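You operate a simulated robot arm through the tools that you are given. There is no shell and no other tool. Be economical: measure what you need, move in short steps, check, and stop when the job is done.

Carry out the task below with a simulated robot arm. There is one attempt and no reset: what you move stays moved.

Task
Measure the blue double plug's cable and clamp the round die of that size in the holder.
Fine: use the blue gauge; it stays closed on the cable.

It is judged by the outcome, as a careful person would: the job done as asked, and still so three seconds after it is handed in. It fails if anything else is knocked over, pushed out of place, dropped, spilled or broken.

Robot
A 6-joint arm with a two-finger parallel gripper, fixed in place. Base frame: the origin is at the foot of the arm, x ahead of it, y to its left, z up; the work surface is at about z = 850. Units: mm, rad, N and s.
With the tool pointing down near the work surface it reaches from about 240 to 640 mm from the base axis. Its first joint turns from -1.152 to 1.152 rad. Payload 2.7 kg.
The tool frame sits at the grasp point between the pads (the TCP): z along the fingers, y along the line on which they close. The tips reach 23 mm beyond it. Largest opening 94 mm; finger width 38, thickness 10; the body of the gripper, 54 by 96 mm, starts 39 mm behind the TCP.
Orientation is that of the tool frame in the base frame, as [roll, pitch, yaw] about the fixed x, y, z axes, in that order (R = Rz(yaw) Ry(pitch) Rx(roll)). With the fingers straight down and closing along the base's y, the tool's x points along the base's -x, its y along +y and its z along -z.

Tools
- The arm moves only by the tool jog_arm. Its argument "moves" is a list of rows, each a list of 7 numbers: the finger opening in m, from 0 to 0.094, then the shift along the tool's x, y, z in units of 200 mm (1.0 is 200 mm), then the turn, a rotation vector about the tool's x, y, z in units of 180 degrees (1.0 is 180 degrees). In form: [[fingers, tx, ty, tz, ax, ay, az], ...]. A call has 1 to 12 rows; each row is the pose to reach, as a shift and turn from the pose commanded when the call began, along the tool's axes at that moment. A call with a number of a shift or a turn outside -1 to 1 is refused whole. A row lasts 0.2 s, in which the tool goes at most 50 mm and 0.15 rad; a call with a longer step from one row to the next is refused whole, and so is a gripper value outside its range. A pose out of reach is approached as far as the arm can. The call stops where the force on the tool passes 50 N (or 10 N more than at its start, if that is more) or the arm is blocked; 0.2 s more then pass. Each finger travels about 45 mm/s and halts on what it meets, pressing with about 43 N; the grip force reading is that of the motor and also rises with nothing between the fingers. The clock runs only during rows and for 0.2 s after the last one: add rows that repeat a pose to give the fingers time. The reply holds the time, the measured pose of the TCP, the force on the tool along the base axes, the opening and the grip force, in the units named above and with some noise.
- Cameras (640 x 400 px; columns grow to the right, rows downward): "scene" is fixed at [92.5, -450.8, 1401.1]; the picture's right is [0.58, -0.82, 0.00], its down [-0.49, -0.35, -0.80] and it looks along [0.65, 0.46, -0.61] (base axes); focal length 246 px, centre (320, 200). "wrist" rides on the gripper at [86, 16, -75] in the tool frame; the picture's right is [-0.18, 0.98, 0.00], its down [-0.58, -0.11, -0.81] and it looks along [-0.79, -0.15, 0.59] (tool axes); focal length 243 px, centre (320, 200). There is no depth. A picture from a camera that has moved, and an enlarged one, comes with that camera's place and axes in the base frame and with its lens.
- camera(camera): a new picture of that camera. The clock stands still meanwhile.
- close_up(camera, box): a new picture of the part [left, top, right, bottom] of that camera's present view, enlarged. The clock stands still meanwhile.
- finish_job(): hands the job in; it is judged then, once.

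Go step by step. Nothing tells you positions but the pictures and the camera data: compare them with the known pose of the tool, close in by small moves and look again before you grip or let go. The budget is 120 turns and 84 pictures, counting those below and the enlarged ones. Unless the task says otherwise, let go and move clear before handing in, and close with one line.

The tools are called after ">>>" as a command line: name --pt "numbers of a row" for each row, then --argument value for the rest, lists and objects as JSON in quotes. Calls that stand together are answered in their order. jog_arm: Moves the arm, as the interface text tells. Its arguments: {"type":"object","properties":{"moves":{"type":"array","items":{"type":"array","items":{"type":"number"}}}},"required":["moves"]} The other tools are called the same way: camera (camera) takes a picture; close_up (camera, box) takes an enlarged picture of a part of a camera's view; finish_job () hands the job in.

At the start:

```text
t: 0.0
position: [372.2, -104.1, 1239.6]
orientation: [-3.142, 0.0, 3.14]
contact_force: [-0.2, -0.1, -0.1]
grip_width: 94.3
gripper_force: 0.1
```

scene: 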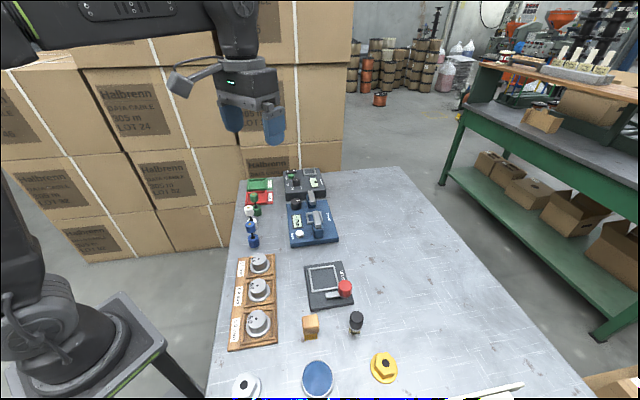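
wrist: 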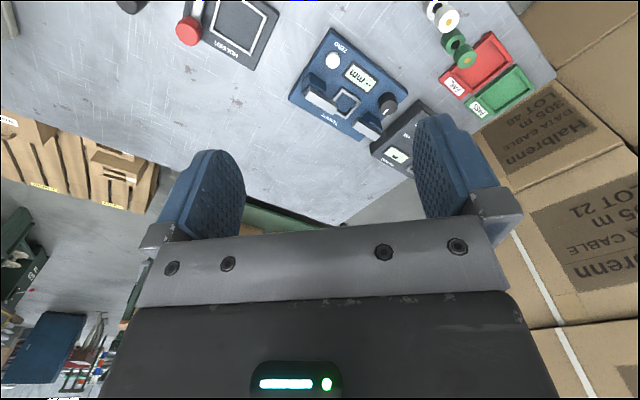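

I see a table with a red/green tray, plugs in blue/white/green, a blue gauge, a black gauge, three dies and a holder with a red lever. I'll look closer before moving.

>>> close_up --camera "scene" --box '[225, 165, 345, 255]'

>>> close_up --camera "scene" --box '[220, 245, 380, 355]'

>>> close_up --camera "scene" --box '[220, 300, 540, 400]'

>>> close_up --camera "wrist" --box '[270, 0, 550, 175]'

```text
4.44 times, centred on (285, 210) of scene
camera zoom: at [92.5, -450.8, 1401.1], right [0.58, -0.82, 0.0], down [-0.49, -0.35, -0.8], along [0.65, 0.46, -0.61], focal length 1094 px, centre (476, 156)
```

zoom: 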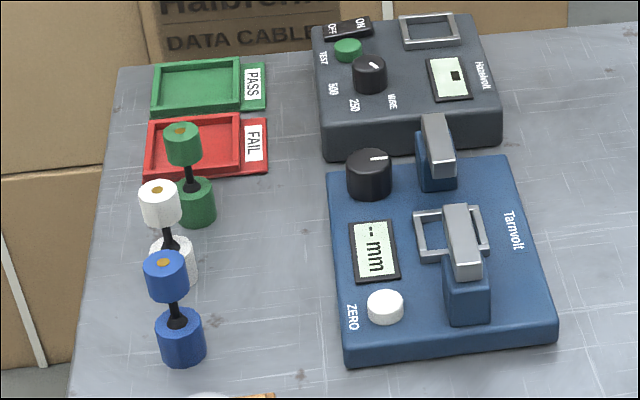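

```text
3.64 times, centred on (300, 300) of scene
camera zoom: at [92.5, -450.8, 1401.1], right [0.58, -0.82, 0.0], down [-0.49, -0.35, -0.8], along [0.65, 0.46, -0.61], focal length 896 px, centre (393, -164)
```

zoom: 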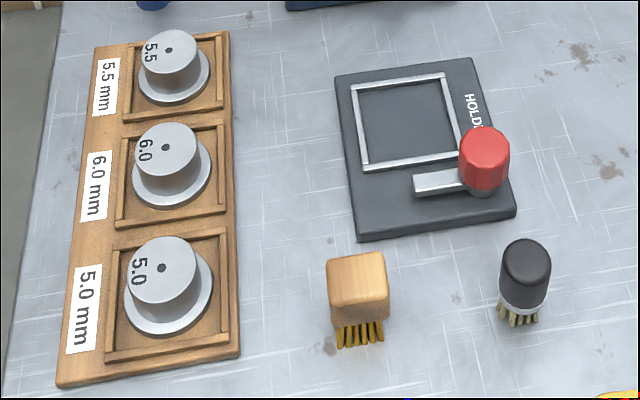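

```text
2.00 times, centred on (380, 350) of scene
camera zoom: at [92.5, -450.8, 1401.1], right [0.58, -0.82, 0.0], down [-0.49, -0.35, -0.8], along [0.65, 0.46, -0.61], focal length 492 px, centre (200, -100)
```

zoom: 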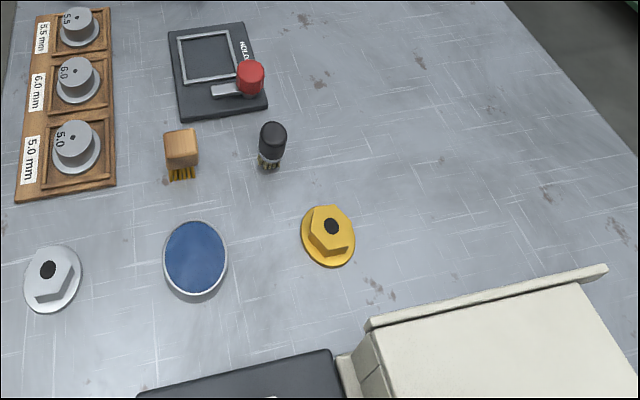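

```text
2.29 times, centred on (410, 88) of wrist
camera zoom: at [286.3, -88.1, 1314.7], right [0.18, 0.98, 0.0], down [0.58, -0.11, 0.81], along [0.79, -0.15, -0.59], focal length 555 px, centre (114, 457)
```

zoom: 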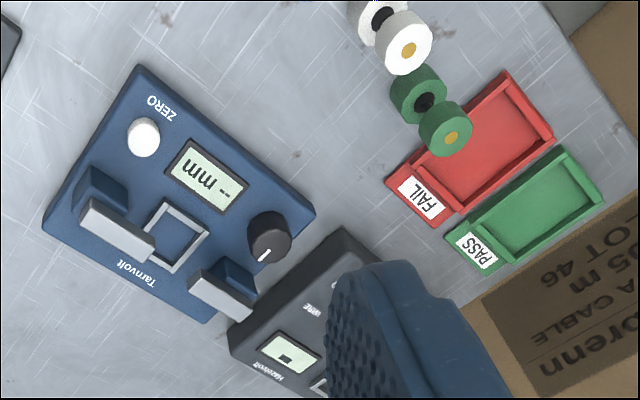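

Three plugs stand at the far left. The gauge, at about (571,-91), has two jaws, a knob, a zero button and a square nest. The dies and the holder (red lever) are nearer. I'll lower the wrist camera for a better look at the gauge.

>>> jog_arm --pt "0.094 -0.07 0.02 0.2 0 0 0" --pt "0.094 -0.14 0.04 0.4 0 0 0" --pt "0.094 -0.2 0.06 0.6 0 0 0" --pt "0.094 -0.25 0.07 0.75 0 0 0"

>>> camera --camera "wrist"

```text
t: 1.0
position: [422.9, -89.7, 1087.1]
orientation: [3.14, 0.002, 3.14]
contact_force: [-0.7, 0.3, 0.1]
grip_width: 93.7
gripper_force: 0.2
```

```text
77 pictures are left
camera wrist: at [336.2, -73.9, 1163.2], right [0.19, 0.98, 0.0], down [0.58, -0.11, 0.81], along [0.79, -0.15, -0.59], focal length 243 px, centre (320, 200)
```

wrist: 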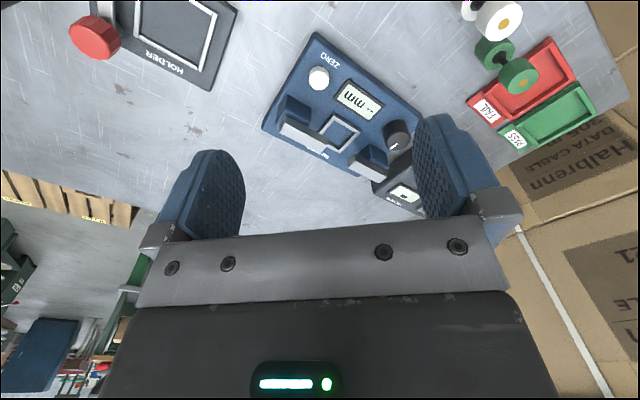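

>>> close_up --camera "wrist" --box '[250, 20, 440, 220]'

>>> close_up --camera "scene" --box '[280, 180, 350, 250]'

>>> close_up --camera "scene" --box '[235, 190, 275, 250]'

>>> close_up --camera "scene" --box '[295, 255, 365, 315]'

```text
2.00 times, centred on (345, 120) of wrist
camera zoom: at [336.2, -73.9, 1163.2], right [0.19, 0.98, 0.0], down [0.58, -0.11, 0.81], along [0.79, -0.15, -0.59], focal length 485 px, centre (270, 360)
```

zoom: 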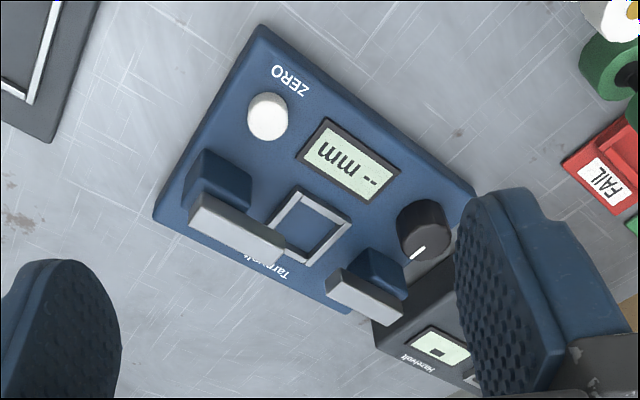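

```text
5.71 times, centred on (315, 215) of scene
camera zoom: at [92.5, -450.8, 1401.1], right [0.58, -0.82, 0.0], down [-0.49, -0.35, -0.8], along [0.65, 0.46, -0.61], focal length 1407 px, centre (349, 114)
```

zoom: 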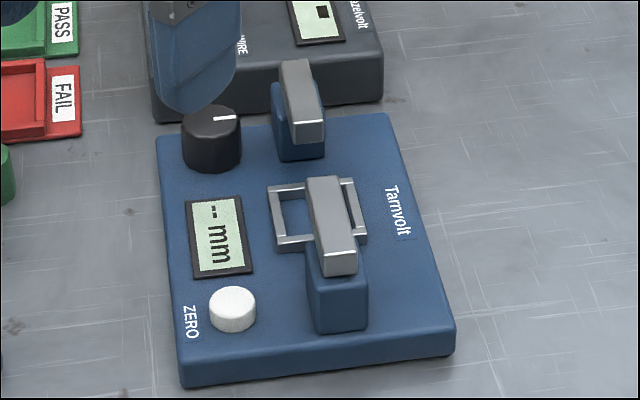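

```text
6.67 times, centred on (255, 220) of scene
camera zoom: at [92.5, -450.8, 1401.1], right [0.58, -0.82, 0.0], down [-0.49, -0.35, -0.8], along [0.65, 0.46, -0.61], focal length 1642 px, centre (753, 67)
```

zoom: 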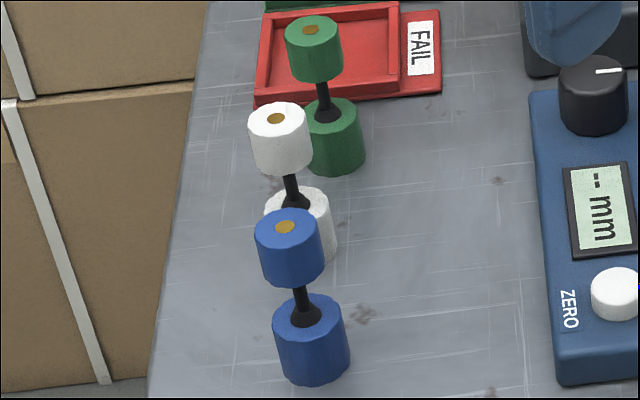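

```text
6.67 times, centred on (330, 285) of scene
camera zoom: at [92.5, -450.8, 1401.1], right [0.58, -0.82, 0.0], down [-0.49, -0.35, -0.8], along [0.65, 0.46, -0.61], focal length 1642 px, centre (253, -367)
```

zoom: 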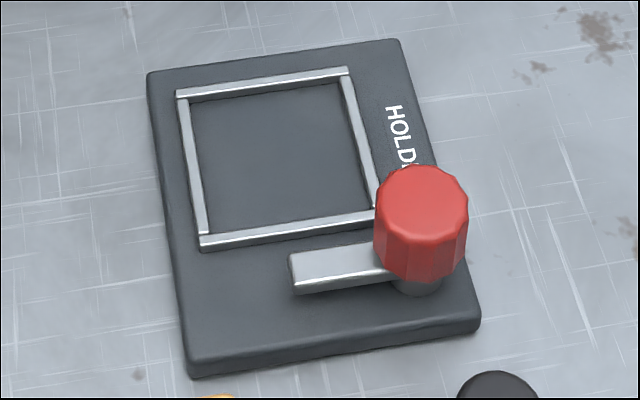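

The layout is turned 45° to the base. I take the blue plug to be at about (389,-3), about 86 mm tall, and the gauge nest at about (575,-90). I'll turn the tool 45° and look at the plug from behind.

>>> jog_arm --pt "0.094 0.06 0.04 0 0 0 -0.042" --pt "0.094 0.12 0.08 0 0 0 -0.084" --pt "0.094 0.18 0.12 0 0 0 -0.126" --pt "0.094 0.24 0.16 0 0 0 -0.168" --pt "0.094 0.3 0.2 0 0 0 -0.21" --pt "0.094 0.38 0.225 0 0 0 -0.25" --pt "0.094 0.38 0.225 0 0 0 -0.25"

>>> camera --camera "wrist"

```text
t: 2.6
position: [346.6, -43.8, 1089.8]
orientation: [-3.141, 0.002, -2.355]
contact_force: [-0.5, 0.7, 1.2]
grip_width: 94.2
gripper_force: 0.0
```

```text
72 pictures are left
camera wrist: at [274.2, -94.6, 1164.8], right [-0.57, 0.82, 0.0], down [0.49, 0.33, 0.81], along [0.67, 0.46, -0.59], focal length 243 px, centre (320, 200)
```

wrist: 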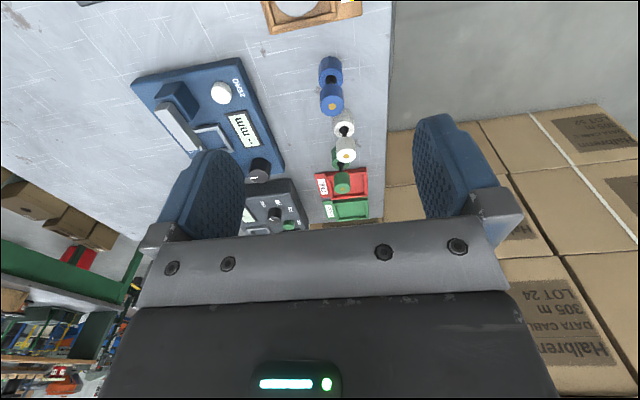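

>>> close_up --camera "wrist" --box '[290, 40, 390, 180]'

>>> close_up --camera "wrist" --box '[120, 50, 320, 240]'

```text
2.86 times, centred on (340, 110) of wrist
camera zoom: at [274.2, -94.6, 1164.8], right [-0.57, 0.82, 0.0], down [0.49, 0.33, 0.81], along [0.67, 0.46, -0.59], focal length 693 px, centre (263, 457)
```

zoom: 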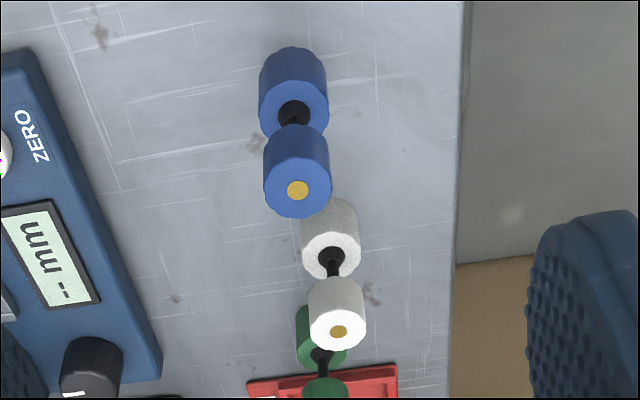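

```text
2.11 times, centred on (220, 145) of wrist
camera zoom: at [274.2, -94.6, 1164.8], right [-0.57, 0.82, 0.0], down [0.49, 0.33, 0.81], along [0.67, 0.46, -0.59], focal length 511 px, centre (530, 316)
```

zoom: 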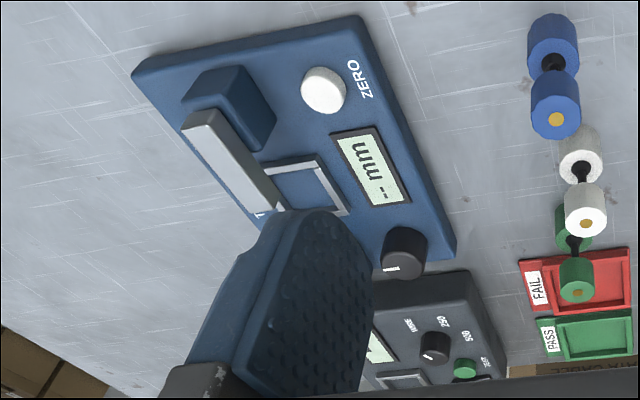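

Triangulating the two views puts the blue plug top at about (393,2,929). I'll move above it and check.

>>> jog_arm --pt "0.094 -0.16 0 0.1 0 0 0" --pt "0.094 -0.326 0 0.2 0 0 0" --pt "0.094 -0.326 0 0.4 0 0 0" --pt "0.094 -0.326 0 0.5 0 0 0" --pt "0.094 -0.326 0 0.5 0 0 0"

>>> close_up --camera "scene" --box '[200, 160, 300, 260]'

>>> camera --camera "wrist"

```text
t: 3.8
position: [393.9, -0.8, 989.9]
orientation: [3.141, 0.002, -2.357]
contact_force: [0.1, 0.0, 0.0]
grip_width: 93.9
gripper_force: 0.1
```

```text
4.00 times, centred on (250, 210) of scene
camera zoom: at [92.5, -450.8, 1401.1], right [0.58, -0.82, 0.0], down [-0.49, -0.35, -0.8], along [0.65, 0.46, -0.61], focal length 985 px, centre (600, 160)
```

zoom: 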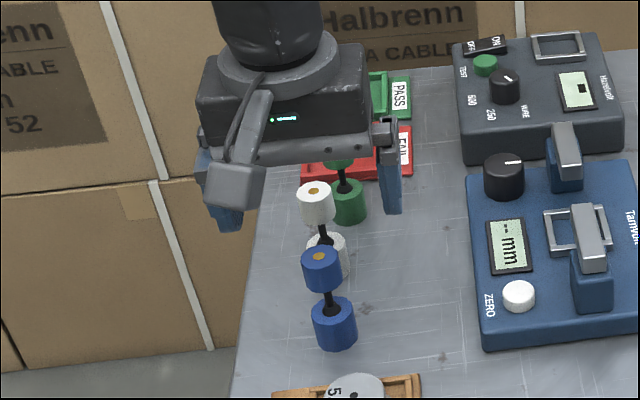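

```text
68 pictures are left
camera wrist: at [321.5, -49.7, 1064.9], right [-0.56, 0.83, 0.0], down [0.49, 0.33, 0.81], along [0.67, 0.46, -0.59], focal length 243 px, centre (320, 200)
```

wrist: 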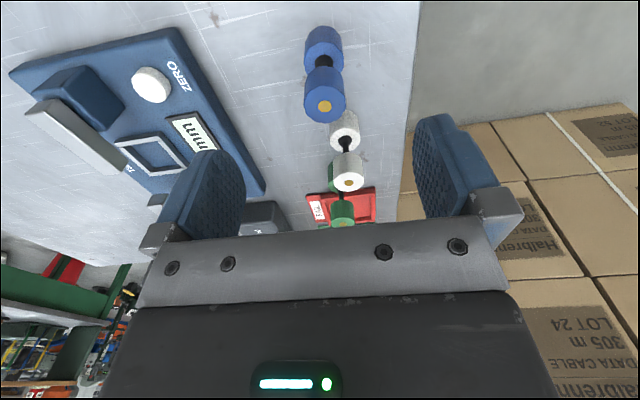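

The plug sits under the tool, 3–4 mm to +y. I'll correct for that, descend and grip its upper body.

>>> jog_arm --pt "0.094 -0.005 0.017 0.1 0 0 0" --pt "0.094 -0.005 0.017 0.2 0 0 0" --pt "0.094 -0.005 0.017 0.3 0 0 0" --pt "0.094 -0.005 0.017 0.31 0 0 0"

>>> close_up --camera "scene" --box '[200, 160, 300, 260]'

>>> camera --camera "wrist"

```text
t: 4.8
position: [391.7, 4.8, 927.9]
orientation: [-3.142, 0.001, -2.355]
contact_force: [0.7, 1.1, 0.2]
grip_width: 93.8
gripper_force: 0.0
```

```text
4.00 times, centred on (250, 210) of scene
camera zoom: at [92.5, -450.8, 1401.1], right [0.58, -0.82, 0.0], down [-0.49, -0.35, -0.8], along [0.65, 0.46, -0.61], focal length 985 px, centre (600, 160)
```

zoom: 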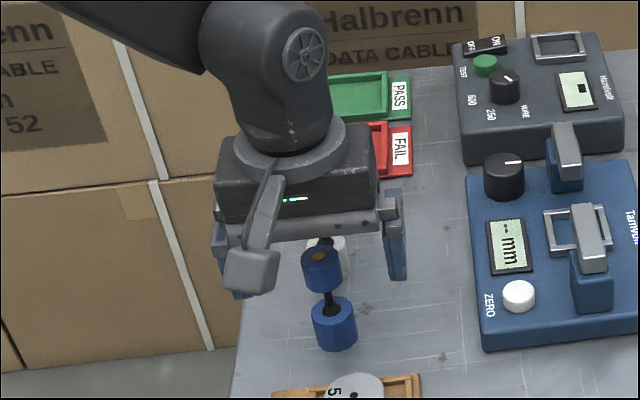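

```text
66 pictures are left
camera wrist: at [319.1, -45.9, 1002.9], right [-0.56, 0.83, 0.0], down [0.49, 0.33, 0.81], along [0.67, 0.46, -0.59], focal length 243 px, centre (320, 200)
```

wrist: 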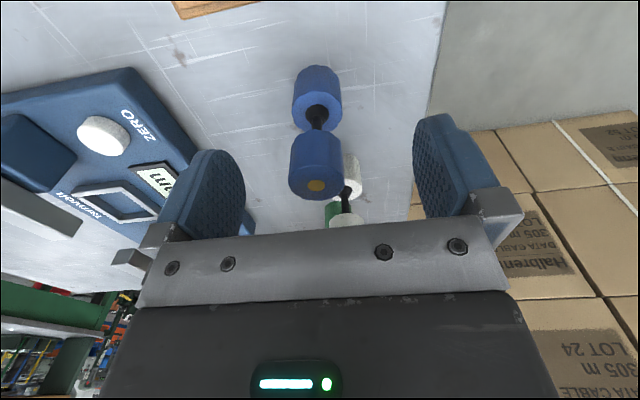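

The plug is centred between the pads, so I'll close.

>>> jog_arm --pt "0.02 0 0 0 0 0 0" --pt "0.02 0 0 0 0 0 0" --pt "0.02 0 0 0 0 0 0" --pt "0.02 0 0 0 0 0 0" --pt "0.02 0 0 0 0 0 0"

>>> camera --camera "wrist"

```text
t: 6.0
position: [391.9, 4.1, 928.5]
orientation: [3.141, 0.002, -2.357]
contact_force: [-0.3, 0.0, 0.0]
grip_width: 24.7
gripper_force: 43.1
```

```text
65 pictures are left
camera wrist: at [319.1, -45.9, 1003.2], right [-0.56, 0.83, 0.0], down [0.49, 0.33, 0.81], along [0.67, 0.46, -0.59], focal length 243 px, centre (320, 200)
```

wrist: 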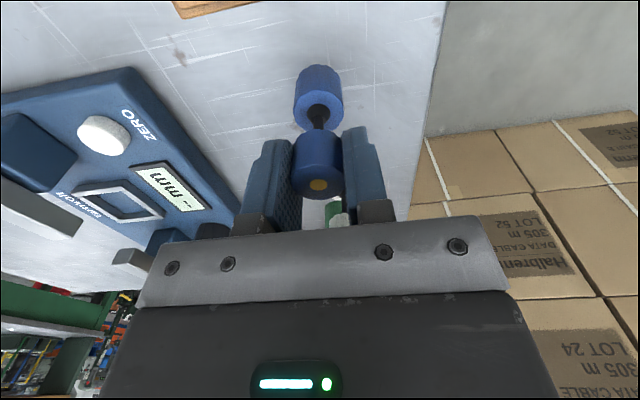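

I'm holding the blue plug; its diameter is about 25 mm. I'll lift it and go to a viewing pose by the gauge.

>>> jog_arm --pt "0.02 0 0 -0.1 0 0 0" --pt "0.02 0 0 -0.3 0 0 0" --pt "0.02 0 0 -0.5 0 0 0" --pt "0.02 0 -0.12 -0.56 0 0 0" --pt "0.02 0 -0.32 -0.56 0 0 0" --pt "0.02 0.02 -0.52 -0.56 0 0 0" --pt "0.02 0.04 -0.72 -0.56 0 0 0" --pt "0.02 0.057 -0.9 -0.56 0 0 0" --pt "0.02 0.057 -0.962 -0.56 0 0 0" --pt "0.02 0.057 -0.962 -0.56 0 0 0"

>>> camera --camera "wrist"

>>> camera --camera "scene"

```text
t: 8.2
position: [520.7, -141.4, 1040.8]
orientation: [-3.14, 0.002, -2.357]
contact_force: [-1.0, 0.6, -1.0]
grip_width: 24.8
gripper_force: 43.0
```

```text
64 pictures are left
camera wrist: at [447.4, -190.3, 1115.5], right [-0.56, 0.83, 0.0], down [0.49, 0.33, 0.81], along [0.67, 0.46, -0.59], focal length 243 px, centre (320, 200)
```

wrist: 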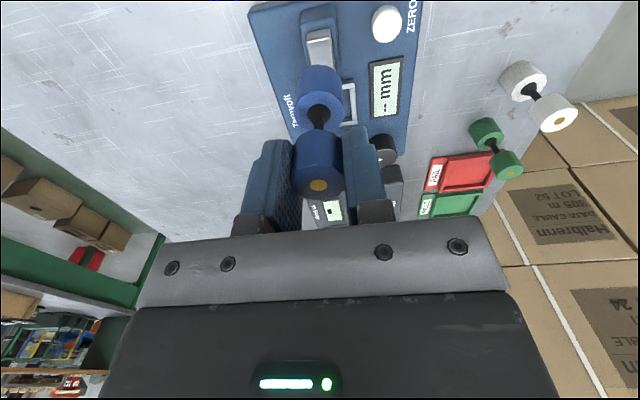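

```text
63 pictures are left
```

scene: 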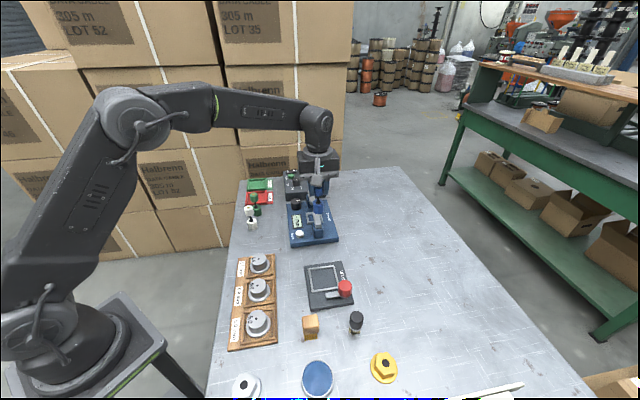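

The nest is at about (571,-89,870), with the near blade tip about 25 mm from its centre. I'll bring the plug above the nest with its bottom just over the blades and check.

>>> jog_arm --pt "0.02 -0.12 0.003 0 0 0 0" --pt "0.02 -0.24 0.006 0 0 0 0" --pt "0.02 -0.363 0.008 0.0 0 0 0" --pt "0.02 -0.363 0.008 0.1 0 0 0" --pt "0.02 -0.363 0.008 0.175 0 0 0" --pt "0.02 -0.363 0.008 0.175 0 0 0"

>>> camera --camera "wrist"

>>> close_up --camera "scene" --box '[270, 160, 350, 240]'

```text
t: 9.6
position: [569.2, -88.6, 1005.0]
orientation: [-3.142, 0.003, -2.358]
contact_force: [0.0, 0.1, -0.8]
grip_width: 25.0
gripper_force: 42.7
```

```text
62 pictures are left
camera wrist: at [496.9, -137.7, 1079.7], right [-0.56, 0.83, 0.0], down [0.49, 0.33, 0.81], along [0.67, 0.46, -0.59], focal length 243 px, centre (320, 200)
```

wrist: 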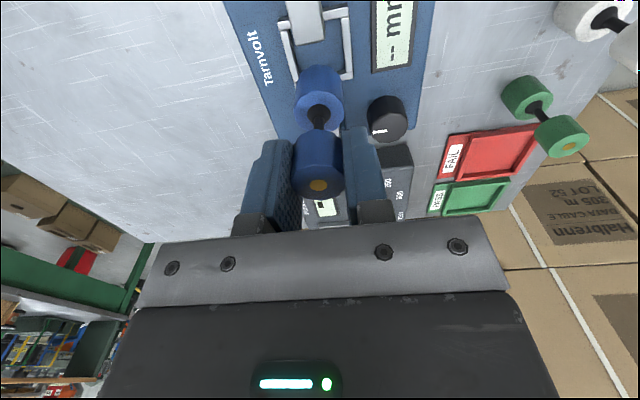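

```text
5.00 times, centred on (310, 200) of scene
camera zoom: at [92.6, -450.8, 1401.1], right [0.58, -0.82, 0.0], down [-0.49, -0.35, -0.8], along [0.65, 0.46, -0.61], focal length 1231 px, centre (370, 200)
```

zoom: 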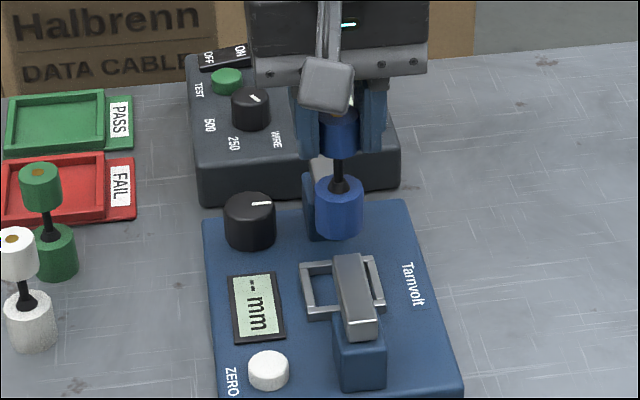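

>>> close_up --camera "wrist" --box '[250, 0, 390, 140]'

```text
2.86 times, centred on (320, 70) of wrist
camera zoom: at [496.9, -137.7, 1079.7], right [-0.56, 0.83, 0.0], down [0.49, 0.33, 0.81], along [0.67, 0.46, -0.59], focal length 693 px, centre (320, 571)
```

zoom: 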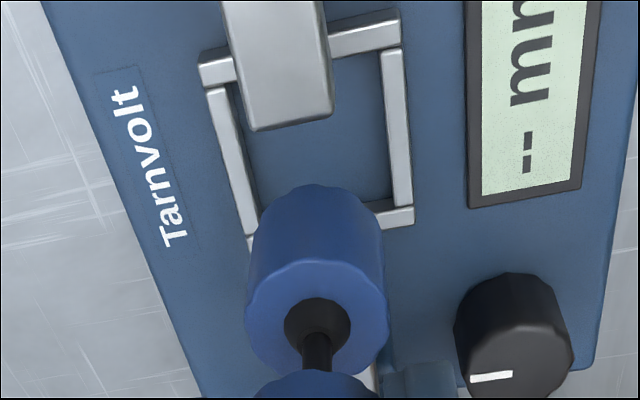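

The nest centre works out at (570,-89), right under the tool. I'll lower partway and check the alignment.

>>> jog_arm --pt "0.02 -0.004 0 0.08 0 0 0" --pt "0.02 -0.004 0 0.16 0 0 0" --pt "0.02 -0.004 0 0.19 0 0 0"

>>> close_up --camera "wrist" --box '[250, 0, 390, 140]'

>>> close_up --camera "scene" --box '[280, 170, 350, 240]'

```text
t: 10.4
position: [568.9, -87.3, 967.7]
orientation: [-3.141, 0.002, -2.357]
contact_force: [0.0, 0.5, -1.6]
grip_width: 24.9
gripper_force: 42.4
```

```text
2.86 times, centred on (320, 70) of wrist
camera zoom: at [497.0, -137.1, 1041.7], right [-0.56, 0.83, 0.0], down [0.49, 0.33, 0.81], along [0.67, 0.46, -0.59], focal length 693 px, centre (320, 571)
```

zoom: 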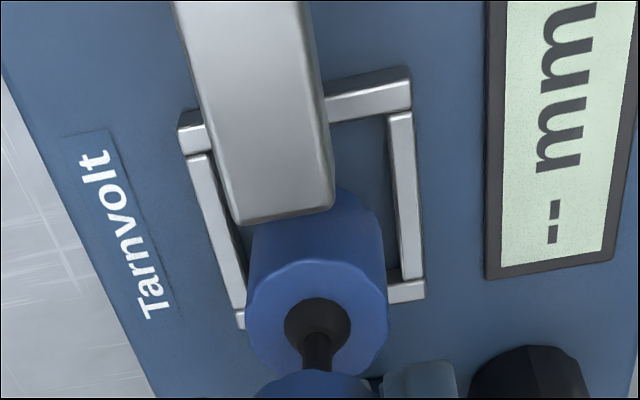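

```text
5.71 times, centred on (315, 205) of scene
camera zoom: at [92.6, -450.8, 1401.0], right [0.58, -0.82, 0.0], down [-0.49, -0.35, -0.8], along [0.65, 0.46, -0.61], focal length 1407 px, centre (349, 171)
```

zoom: 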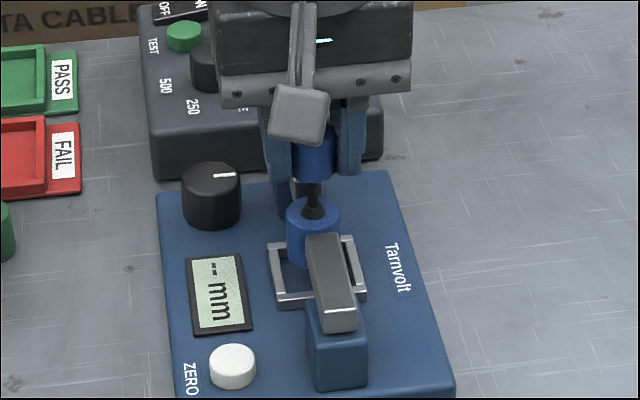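

The nest is about 2 mm toward tool −y. I'll shift and lower gently into it.

>>> jog_arm --pt "0.02 0 -0.012 0.0 0 0 0" --pt "0.02 0 -0.012 0.04 0 0 0" --pt "0.02 0 -0.012 0.08 0 0 0" --pt "0.02 0 -0.012 0.1 0 0 0"

>>> close_up --camera "wrist" --box '[250, 60, 390, 200]'

>>> close_up --camera "scene" --box '[280, 170, 350, 240]'

```text
t: 11.4
position: [572.3, -88.7, 950.8]
orientation: [-3.137, 0.003, -2.354]
contact_force: [-8.1, 0.3, 23.9]
grip_width: 24.8
gripper_force: 43.6
```

```text
2.86 times, centred on (320, 130) of wrist
camera zoom: at [499.0, -138.6, 1025.5], right [-0.56, 0.83, 0.0], down [0.48, 0.34, 0.81], along [0.67, 0.45, -0.59], focal length 693 px, centre (320, 400)
```

zoom: 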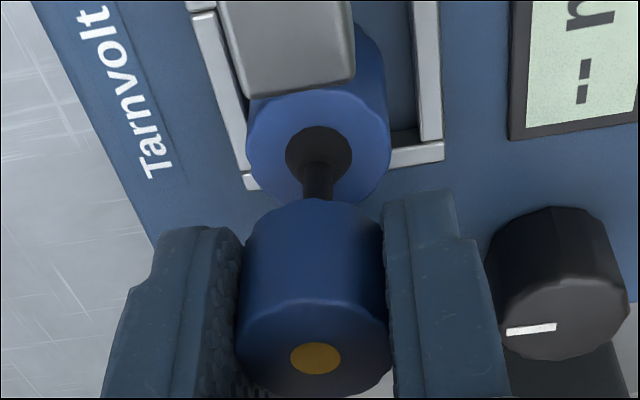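

```text
5.71 times, centred on (315, 205) of scene
camera zoom: at [91.9, -450.7, 1401.1], right [0.58, -0.82, 0.0], down [-0.49, -0.35, -0.8], along [0.65, 0.46, -0.61], focal length 1407 px, centre (349, 171)
```

zoom: 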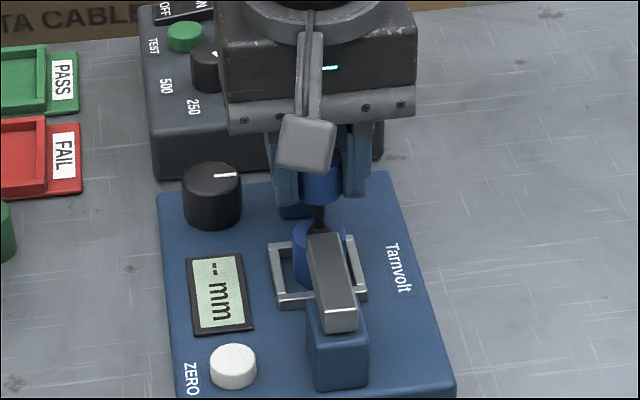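

Contact of 24 N comes with the plug bottom at about 872, which may be the rim. I'll lift a little, shift 2.5 mm toward the near side and try again to compare the depth.

>>> jog_arm --pt "0.02 0 0 -0.03 0 0 0" --pt "0.02 0.013 0 -0.03 0 0 0" --pt "0.02 0.013 0 0.0 0 0 0" --pt "0.02 0.013 0 0.015 0 0 0" --pt "0.02 0.013 0 0.015 0 0 0"

>>> close_up --camera "wrist" --box '[250, 60, 390, 200]'

```text
t: 12.6
position: [570.7, -89.6, 947.3]
orientation: [-3.135, 0.006, -2.357]
contact_force: [-6.3, 8.5, 32.0]
grip_width: 24.9
gripper_force: 43.0
```

```text
2.86 times, centred on (320, 130) of wrist
camera zoom: at [497.8, -139.7, 1021.8], right [-0.56, 0.83, 0.0], down [0.48, 0.33, 0.81], along [0.67, 0.46, -0.59], focal length 693 px, centre (320, 400)
```

zoom: 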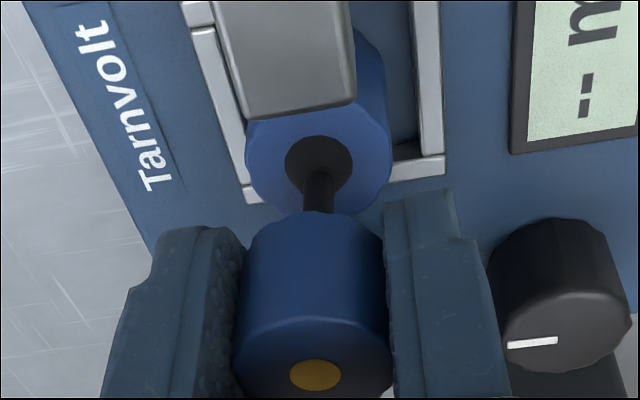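

>>> close_up --camera "scene" --box '[302, 188, 332, 212]'

>>> close_up --camera "wrist" --box '[280, 40, 360, 130]'

```text
16.00 times, centred on (317, 200) of scene
camera zoom: at [91.8, -450.5, 1401.2], right [0.58, -0.82, 0.0], down [-0.49, -0.35, -0.8], along [0.65, 0.46, -0.61], focal length 3940 px, centre (368, 200)
```

zoom: 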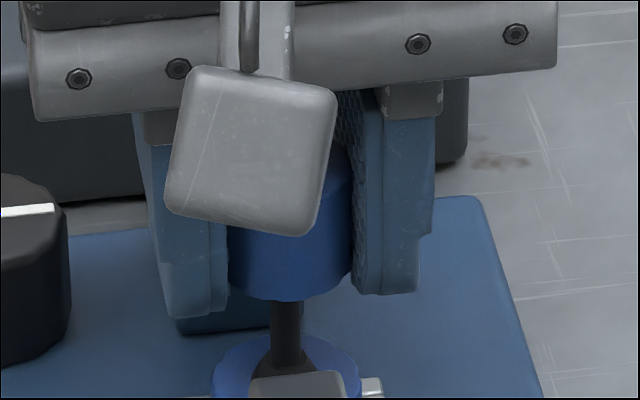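

```text
4.44 times, centred on (320, 85) of wrist
camera zoom: at [497.8, -139.7, 1021.8], right [-0.56, 0.83, 0.0], down [0.48, 0.33, 0.81], along [0.67, 0.46, -0.59], focal length 1078 px, centre (320, 711)
```

zoom: 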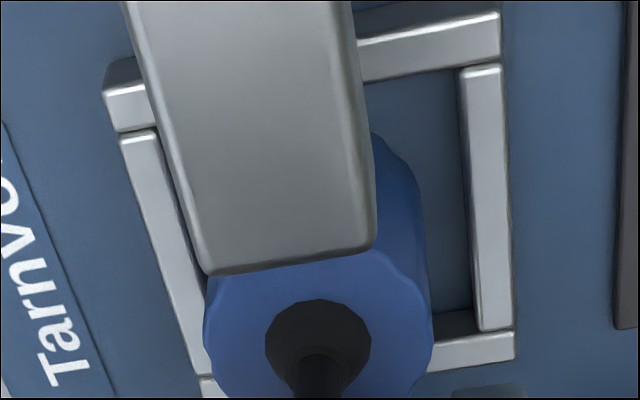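

It's still ambiguous whether the plug is on the floor or the rim. I'll lift slightly, shift another 3 mm toward the near jaw and press down again.

>>> jog_arm --pt "0.02 0 0 -0.03 0 0 0" --pt "0.02 0.015 0 -0.03 0 0 0" --pt "0.02 0.015 0 -0.01 0 0 0" --pt "0.02 0.015 0 0.0 0 0 0" --pt "0.02 0.015 0 0.0 0 0 0"

>>> close_up --camera "wrist" --box '[250, 40, 390, 200]'

```text
t: 13.8
position: [567.1, -93.9, 946.8]
orientation: [-3.138, 0.006, -2.355]
contact_force: [-9.7, 1.5, 30.3]
grip_width: 24.9
gripper_force: 43.0
```

```text
2.50 times, centred on (320, 120) of wrist
camera zoom: at [494.9, -142.9, 1021.7], right [-0.56, 0.83, 0.0], down [0.48, 0.33, 0.81], along [0.67, 0.45, -0.59], focal length 606 px, centre (320, 400)
```

zoom: 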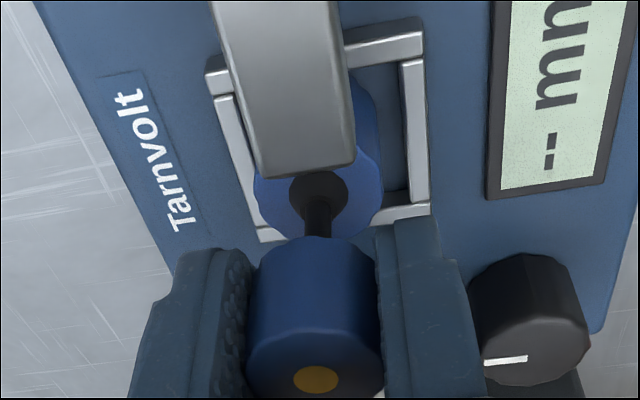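

The plug stops at the same height across a 7 mm span, so it is standing on the nest floor. I'll return to the nest centre, lower lightly, release and back off upward.

>>> jog_arm --pt "0.02 0 0 -0.02 0 0 0" --pt "0.02 -0.022 0 -0.02 0 0 0" --pt "0.02 -0.022 0 -0.004 0 0 0" --pt "0.02 -0.022 0 -0.004 0 0 0"

>>> close_up --camera "wrist" --box '[250, 40, 390, 200]'

```text
t: 14.8
position: [570.3, -89.7, 946.9]
orientation: [-3.138, 0.002, -2.357]
contact_force: [-7.5, -2.9, 25.6]
grip_width: 24.8
gripper_force: 43.2
```

```text
2.50 times, centred on (320, 120) of wrist
camera zoom: at [497.9, -139.6, 1021.7], right [-0.56, 0.83, 0.0], down [0.49, 0.33, 0.81], along [0.67, 0.45, -0.59], focal length 606 px, centre (320, 400)
```

zoom: 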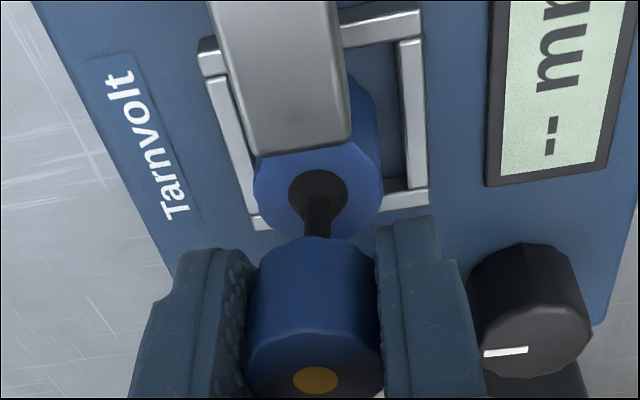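

>>> jog_arm --pt "0.02 0 0 -0.007 0 0 0" --pt "0.035 0 0 -0.007 0 0 0" --pt "0.055 0 0 -0.007 0 0 0" --pt "0.055 0 0 -0.007 0 0 0"

>>> camera --camera "wrist"

```text
t: 15.8
position: [571.2, -89.0, 946.7]
orientation: [-3.142, 0.002, -2.356]
contact_force: [-0.1, 0.5, -0.1]
grip_width: 55.1
gripper_force: 0.1
```

```text
50 pictures are left
camera wrist: at [498.2, -139.3, 1021.0], right [-0.56, 0.83, 0.0], down [0.49, 0.33, 0.81], along [0.67, 0.46, -0.59], focal length 243 px, centre (320, 200)
```

wrist: 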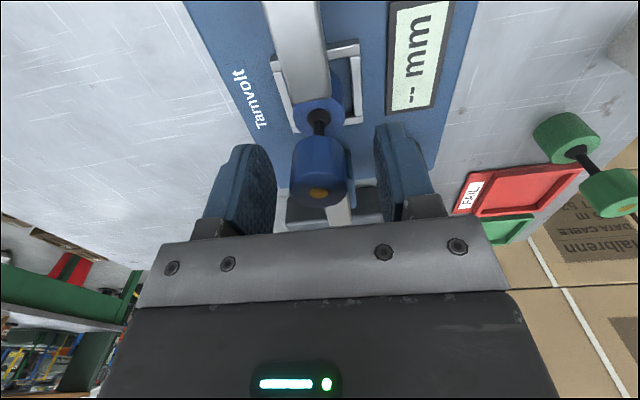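

The plug stands upright in the nest. I'll rise straight up and inspect.

>>> jog_arm --pt "0.055 0 0 -0.1 0 0 0" --pt "0.055 0 0 -0.3 0 0 0" --pt "0.06 0 0 -0.5 0 0 0" --pt "0.06 0.2 0 -0.55 0 0 0" --pt "0.06 0.3 0 -0.6 0 0 0" --pt "0.06 0.3 0 -0.6 0 0 0"

>>> close_up --camera "wrist" --box '[230, 0, 450, 150]'

>>> close_up --camera "scene" --box '[280, 180, 350, 250]'

```text
t: 17.2
position: [527.9, -132.4, 1066.2]
orientation: [3.142, 0.0, -2.357]
contact_force: [-0.6, 1.3, -0.2]
grip_width: 60.0
gripper_force: 0.0
```

```text
2.67 times, centred on (340, 75) of wrist
camera zoom: at [455.4, -182.7, 1141.1], right [-0.56, 0.83, 0.0], down [0.49, 0.33, 0.81], along [0.67, 0.46, -0.59], focal length 647 px, centre (267, 533)
```

zoom: 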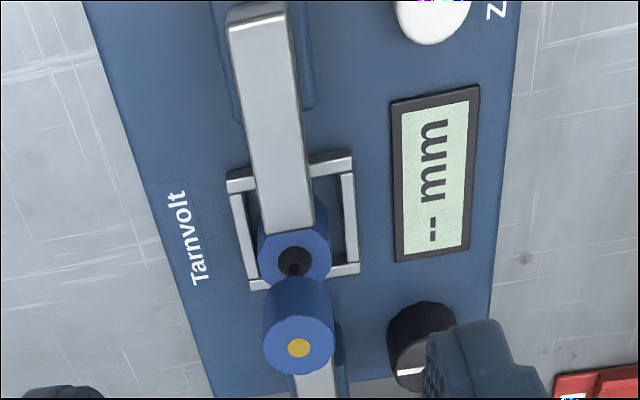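

```text
5.71 times, centred on (315, 215) of scene
camera zoom: at [92.5, -450.8, 1401.1], right [0.58, -0.82, 0.0], down [-0.49, -0.35, -0.8], along [0.65, 0.46, -0.61], focal length 1407 px, centre (349, 114)
```

zoom: 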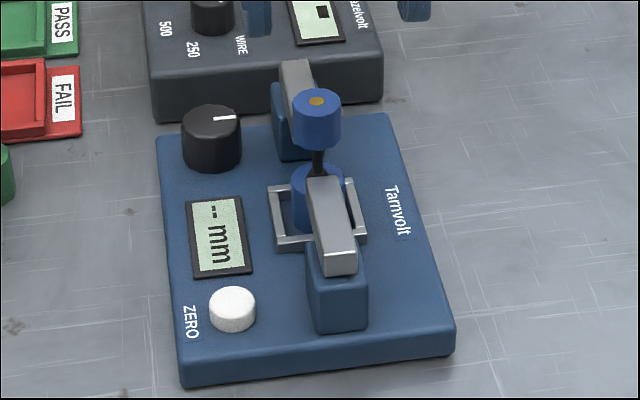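

The plug stands in the nest between the jaws. The knob at about (578,-8,892) is the likely jaw drive, so I'll go above it with a moderate opening.

>>> jog_arm --pt "0.05 -0.15 0.066 0 0 0 0" --pt "0.05 -0.3 0.132 0 0 0 0" --pt "0.05 -0.46 0.2 0 0 0 0" --pt "0.05 -0.617 0.263 0.05 0 0 0" --pt "0.05 -0.617 0.263 0.25 0 0 0" --pt "0.05 -0.617 0.263 0.45 0 0 0" --pt "0.05 -0.617 0.263 0.6 0 0 0" --pt "0.05 -0.617 0.263 0.6 0 0 0"

>>> camera --camera "wrist"

>>> close_up --camera "scene" --box '[270, 170, 350, 250]'

```text
t: 19.0
position: [580.4, -7.2, 944.5]
orientation: [3.14, 0.0, -2.357]
contact_force: [0.1, -0.5, -0.9]
grip_width: 49.9
gripper_force: 0.0
```

```text
47 pictures are left
camera wrist: at [506.5, -56.4, 1020.4], right [-0.56, 0.83, 0.0], down [0.49, 0.33, 0.81], along [0.67, 0.46, -0.59], focal length 243 px, centre (320, 200)
```

wrist: 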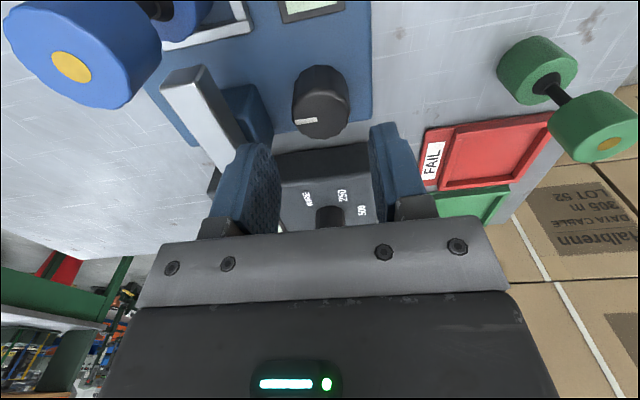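

```text
5.00 times, centred on (310, 210) of scene
camera zoom: at [92.5, -450.8, 1401.1], right [0.58, -0.82, 0.0], down [-0.49, -0.35, -0.8], along [0.65, 0.46, -0.61], focal length 1231 px, centre (370, 150)
```

zoom: 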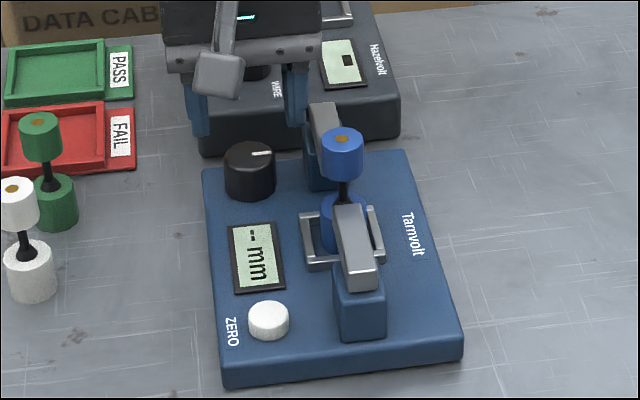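

The knob is nearly centred, about 34 mm wide. I'll make a small correction, descend and grip it.

>>> jog_arm --pt "0.05 0.005 0.012 0.05 0 0 0" --pt "0.05 0.005 0.012 0.13 0 0 0" --pt "0.05 0.005 0.012 0.21 0 0 0" --pt "0.02 0.005 0.012 0.21 0 0 0" --pt "0.02 0.005 0.012 0.21 0 0 0" --pt "0.02 0.005 0.012 0.21 0 0 0"

>>> camera --camera "wrist"

```text
t: 20.4
position: [578.2, -6.0, 904.2]
orientation: [-3.139, 0.001, -2.36]
contact_force: [9.8, -6.8, -6.1]
grip_width: 33.0
gripper_force: 44.9
```

```text
45 pictures are left
camera wrist: at [504.2, -56.7, 978.4], right [-0.56, 0.83, 0.0], down [0.49, 0.33, 0.81], along [0.67, 0.45, -0.59], focal length 243 px, centre (320, 200)
```

wrist: 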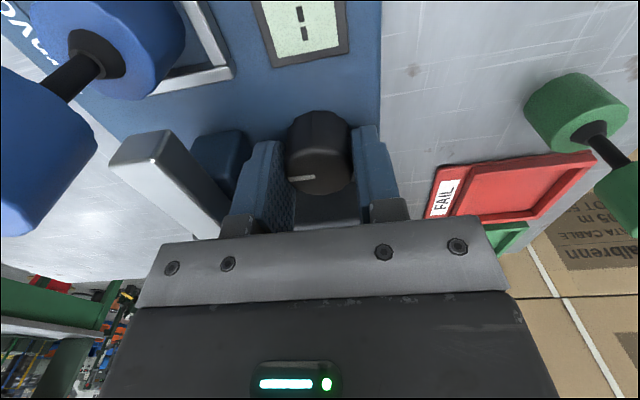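

Knob gripped. I'll turn it clockwise (from above) by 30° and see what moves.

>>> jog_arm --pt "0.02 0 0 0 0 0 0.042" --pt "0.02 0 0 0 0 0 0.084" --pt "0.02 0 0 0 0 0 0.126" --pt "0.02 0 0 0 0 0 0.167" --pt "0.02 0 0 0 0 0 0.167"

>>> close_up --camera "scene" --box '[280, 180, 350, 250]'

```text
t: 21.6
position: [577.2, -7.9, 903.5]
orientation: [-3.14, 0.004, -2.885]
contact_force: [21.5, -15.6, -13.6]
grip_width: 33.3
gripper_force: 45.0
```

```text
5.71 times, centred on (315, 215) of scene
camera zoom: at [93.3, -451.2, 1400.9], right [0.58, -0.82, 0.0], down [-0.5, -0.35, -0.8], along [0.65, 0.46, -0.61], focal length 1407 px, centre (349, 114)
```

zoom: 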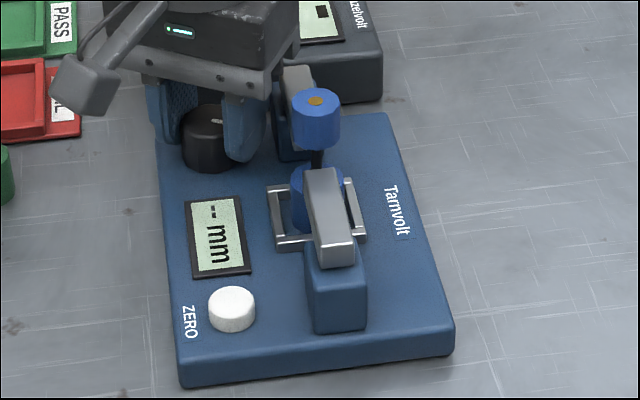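

Clockwise turning closes the jaws, about 8 mm per 30°. I'll relieve the side force and continue another 30°.

>>> jog_arm --pt "0.02 -0.007 -0.007 0.004 0 0 0" --pt "0.02 -0.007 -0.007 0.004 0 0 0.042" --pt "0.02 -0.007 -0.007 0.004 0 0 0.084" --pt "0.02 -0.007 -0.007 0.004 0 0 0.126" --pt "0.02 -0.007 -0.007 0.004 0 0 0.167" --pt "0.02 -0.007 -0.007 0.004 0 0 0.167"

>>> close_up --camera "scene" --box '[280, 180, 350, 250]'

```text
t: 23.0
position: [578.3, -10.3, 903.3]
orientation: [-3.141, -0.002, 2.875]
contact_force: [-3.4, -18.8, 3.1]
grip_width: 33.0
gripper_force: 44.7
```

```text
5.71 times, centred on (315, 215) of scene
camera zoom: at [92.4, -451.3, 1400.9], right [0.58, -0.82, 0.0], down [-0.49, -0.35, -0.8], along [0.65, 0.46, -0.61], focal length 1407 px, centre (349, 114)
```

zoom: 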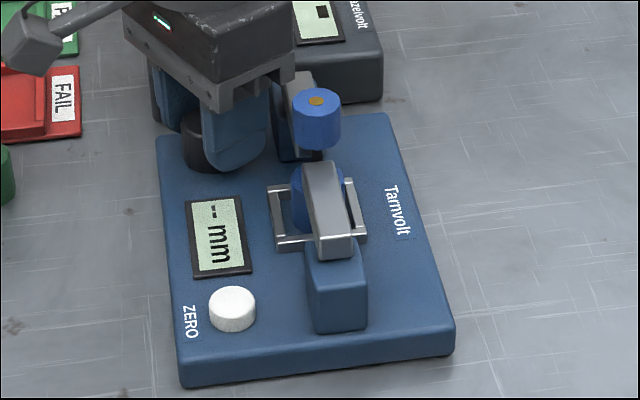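

>>> jog_arm --pt "0.02 0 -0.008 0 0 0 0" --pt "0.02 0 -0.008 0 0 0 0.042" --pt "0.02 0 -0.008 0 0 0 0.09" --pt "0.02 0 -0.008 0 0 0 0.09"

>>> close_up --camera "scene" --box '[280, 180, 350, 250]'

```text
t: 24.0
position: [578.2, -9.7, 903.8]
orientation: [3.14, 0.001, 2.591]
contact_force: [-8.2, -14.2, 7.8]
grip_width: 33.4
gripper_force: 45.3
```

```text
5.71 times, centred on (315, 215) of scene
camera zoom: at [92.2, -451.2, 1401.0], right [0.58, -0.82, 0.0], down [-0.49, -0.35, -0.8], along [0.65, 0.46, -0.61], focal length 1407 px, centre (349, 114)
```

zoom: 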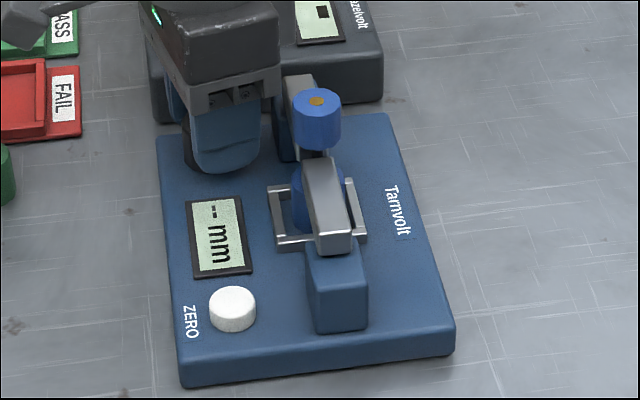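

>>> jog_arm --pt "0.02 0 -0.007 0.003 0 0 0.0" --pt "0.02 0 -0.007 0.003 0 0 0.042" --pt "0.02 0 -0.007 0.003 0 0 0.084" --pt "0.02 0 -0.007 0.003 0 0 0.084"

>>> close_up --camera "scene" --box '[280, 180, 350, 250]'

```text
t: 25.0
position: [577.1, -10.4, 905.5]
orientation: [3.14, 0.002, 2.329]
contact_force: [-7.7, -4.2, 14.3]
grip_width: 33.1
gripper_force: 45.0
```

```text
5.71 times, centred on (315, 215) of scene
camera zoom: at [92.1, -450.9, 1401.1], right [0.58, -0.82, 0.0], down [-0.49, -0.35, -0.8], along [0.65, 0.46, -0.61], focal length 1407 px, centre (349, 114)
```

zoom: 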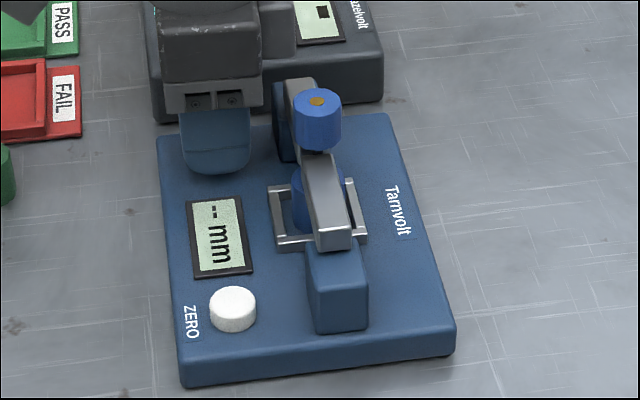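

>>> jog_arm --pt "0.02 0 0 -0.005 0 0 0.0" --pt "0.02 0 0 -0.005 0 0 0.042" --pt "0.02 0 0 -0.005 0 0 0.084" --pt "0.02 0 0 -0.005 0 0 0.084"

>>> close_up --camera "scene" --box '[280, 180, 350, 250]'

```text
t: 26.0
position: [576.6, -9.6, 904.0]
orientation: [3.14, 0.0, 2.065]
contact_force: [-5.3, -3.4, 7.8]
grip_width: 33.3
gripper_force: 44.8
```

```text
5.71 times, centred on (315, 215) of scene
camera zoom: at [92.3, -450.9, 1401.0], right [0.58, -0.82, 0.0], down [-0.49, -0.35, -0.8], along [0.65, 0.46, -0.61], focal length 1407 px, centre (349, 114)
```

zoom: 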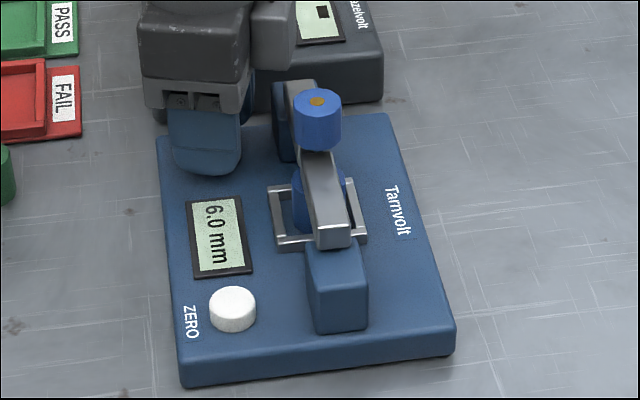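

The display shows 6.0 mm. I'll turn slightly further to make sure the jaws are seated and the reading is stable.

>>> jog_arm --pt "0.02 0 0 -0.003 0 0 0.02" --pt "0.02 0 0 -0.003 0 0 0.04" --pt "0.02 0 0 -0.003 0 0 0.04"

>>> close_up --camera "scene" --box '[295, 180, 335, 220]'

```text
t: 26.8
position: [576.2, -10.4, 903.2]
orientation: [-3.141, -0.002, 1.94]
contact_force: [-7.6, -6.9, -1.7]
grip_width: 33.3
gripper_force: 45.0
```

```text
10.00 times, centred on (315, 200) of scene
camera zoom: at [92.4, -451.0, 1401.0], right [0.58, -0.82, 0.0], down [-0.49, -0.35, -0.8], along [0.65, 0.46, -0.61], focal length 2463 px, centre (370, 200)
```

zoom: 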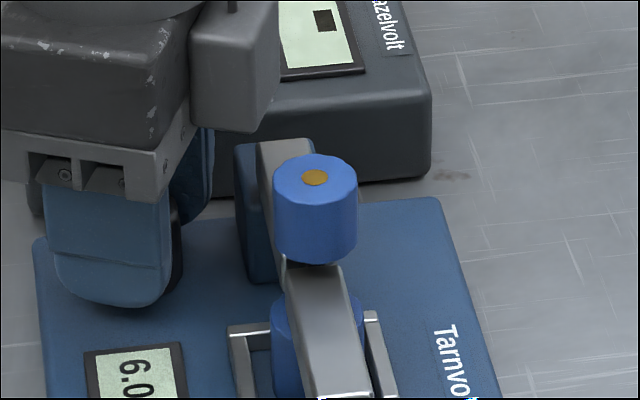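

The reading holds at 6.0. I'll release the knob with a small opening, rise and check that it stays closed.

>>> jog_arm --pt "0.04 0 0 0 0 0 0" --pt "0.04 0 0 0 0 0 0" --pt "0.04 0 0 -0.1 0 0 0" --pt "0.04 0 0 -0.3 0 0 0" --pt "0.04 0 0 -0.5 0 0 0" --pt "0.04 0 0 -0.7 0 0 0" --pt "0.04 0 0 -0.7 0 0 0"

>>> close_up --camera "scene" --box '[270, 170, 350, 250]'

```text
t: 28.4
position: [576.4, -10.6, 1044.3]
orientation: [3.141, 0.0, 1.942]
contact_force: [-0.1, 0.2, 0.6]
grip_width: 39.9
gripper_force: 0.0
```

```text
5.00 times, centred on (310, 210) of scene
camera zoom: at [92.5, -450.8, 1401.1], right [0.58, -0.82, 0.0], down [-0.49, -0.35, -0.8], along [0.65, 0.46, -0.61], focal length 1231 px, centre (370, 150)
```

zoom: 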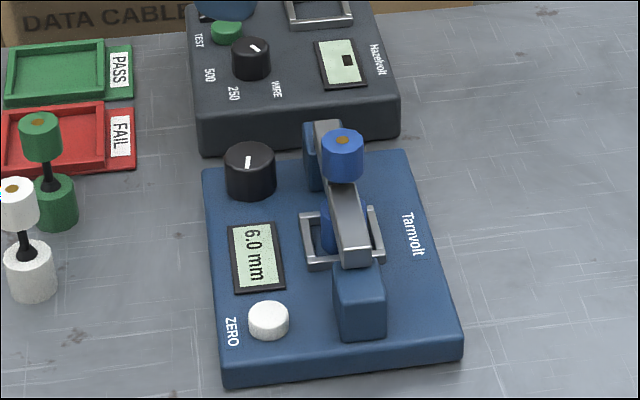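

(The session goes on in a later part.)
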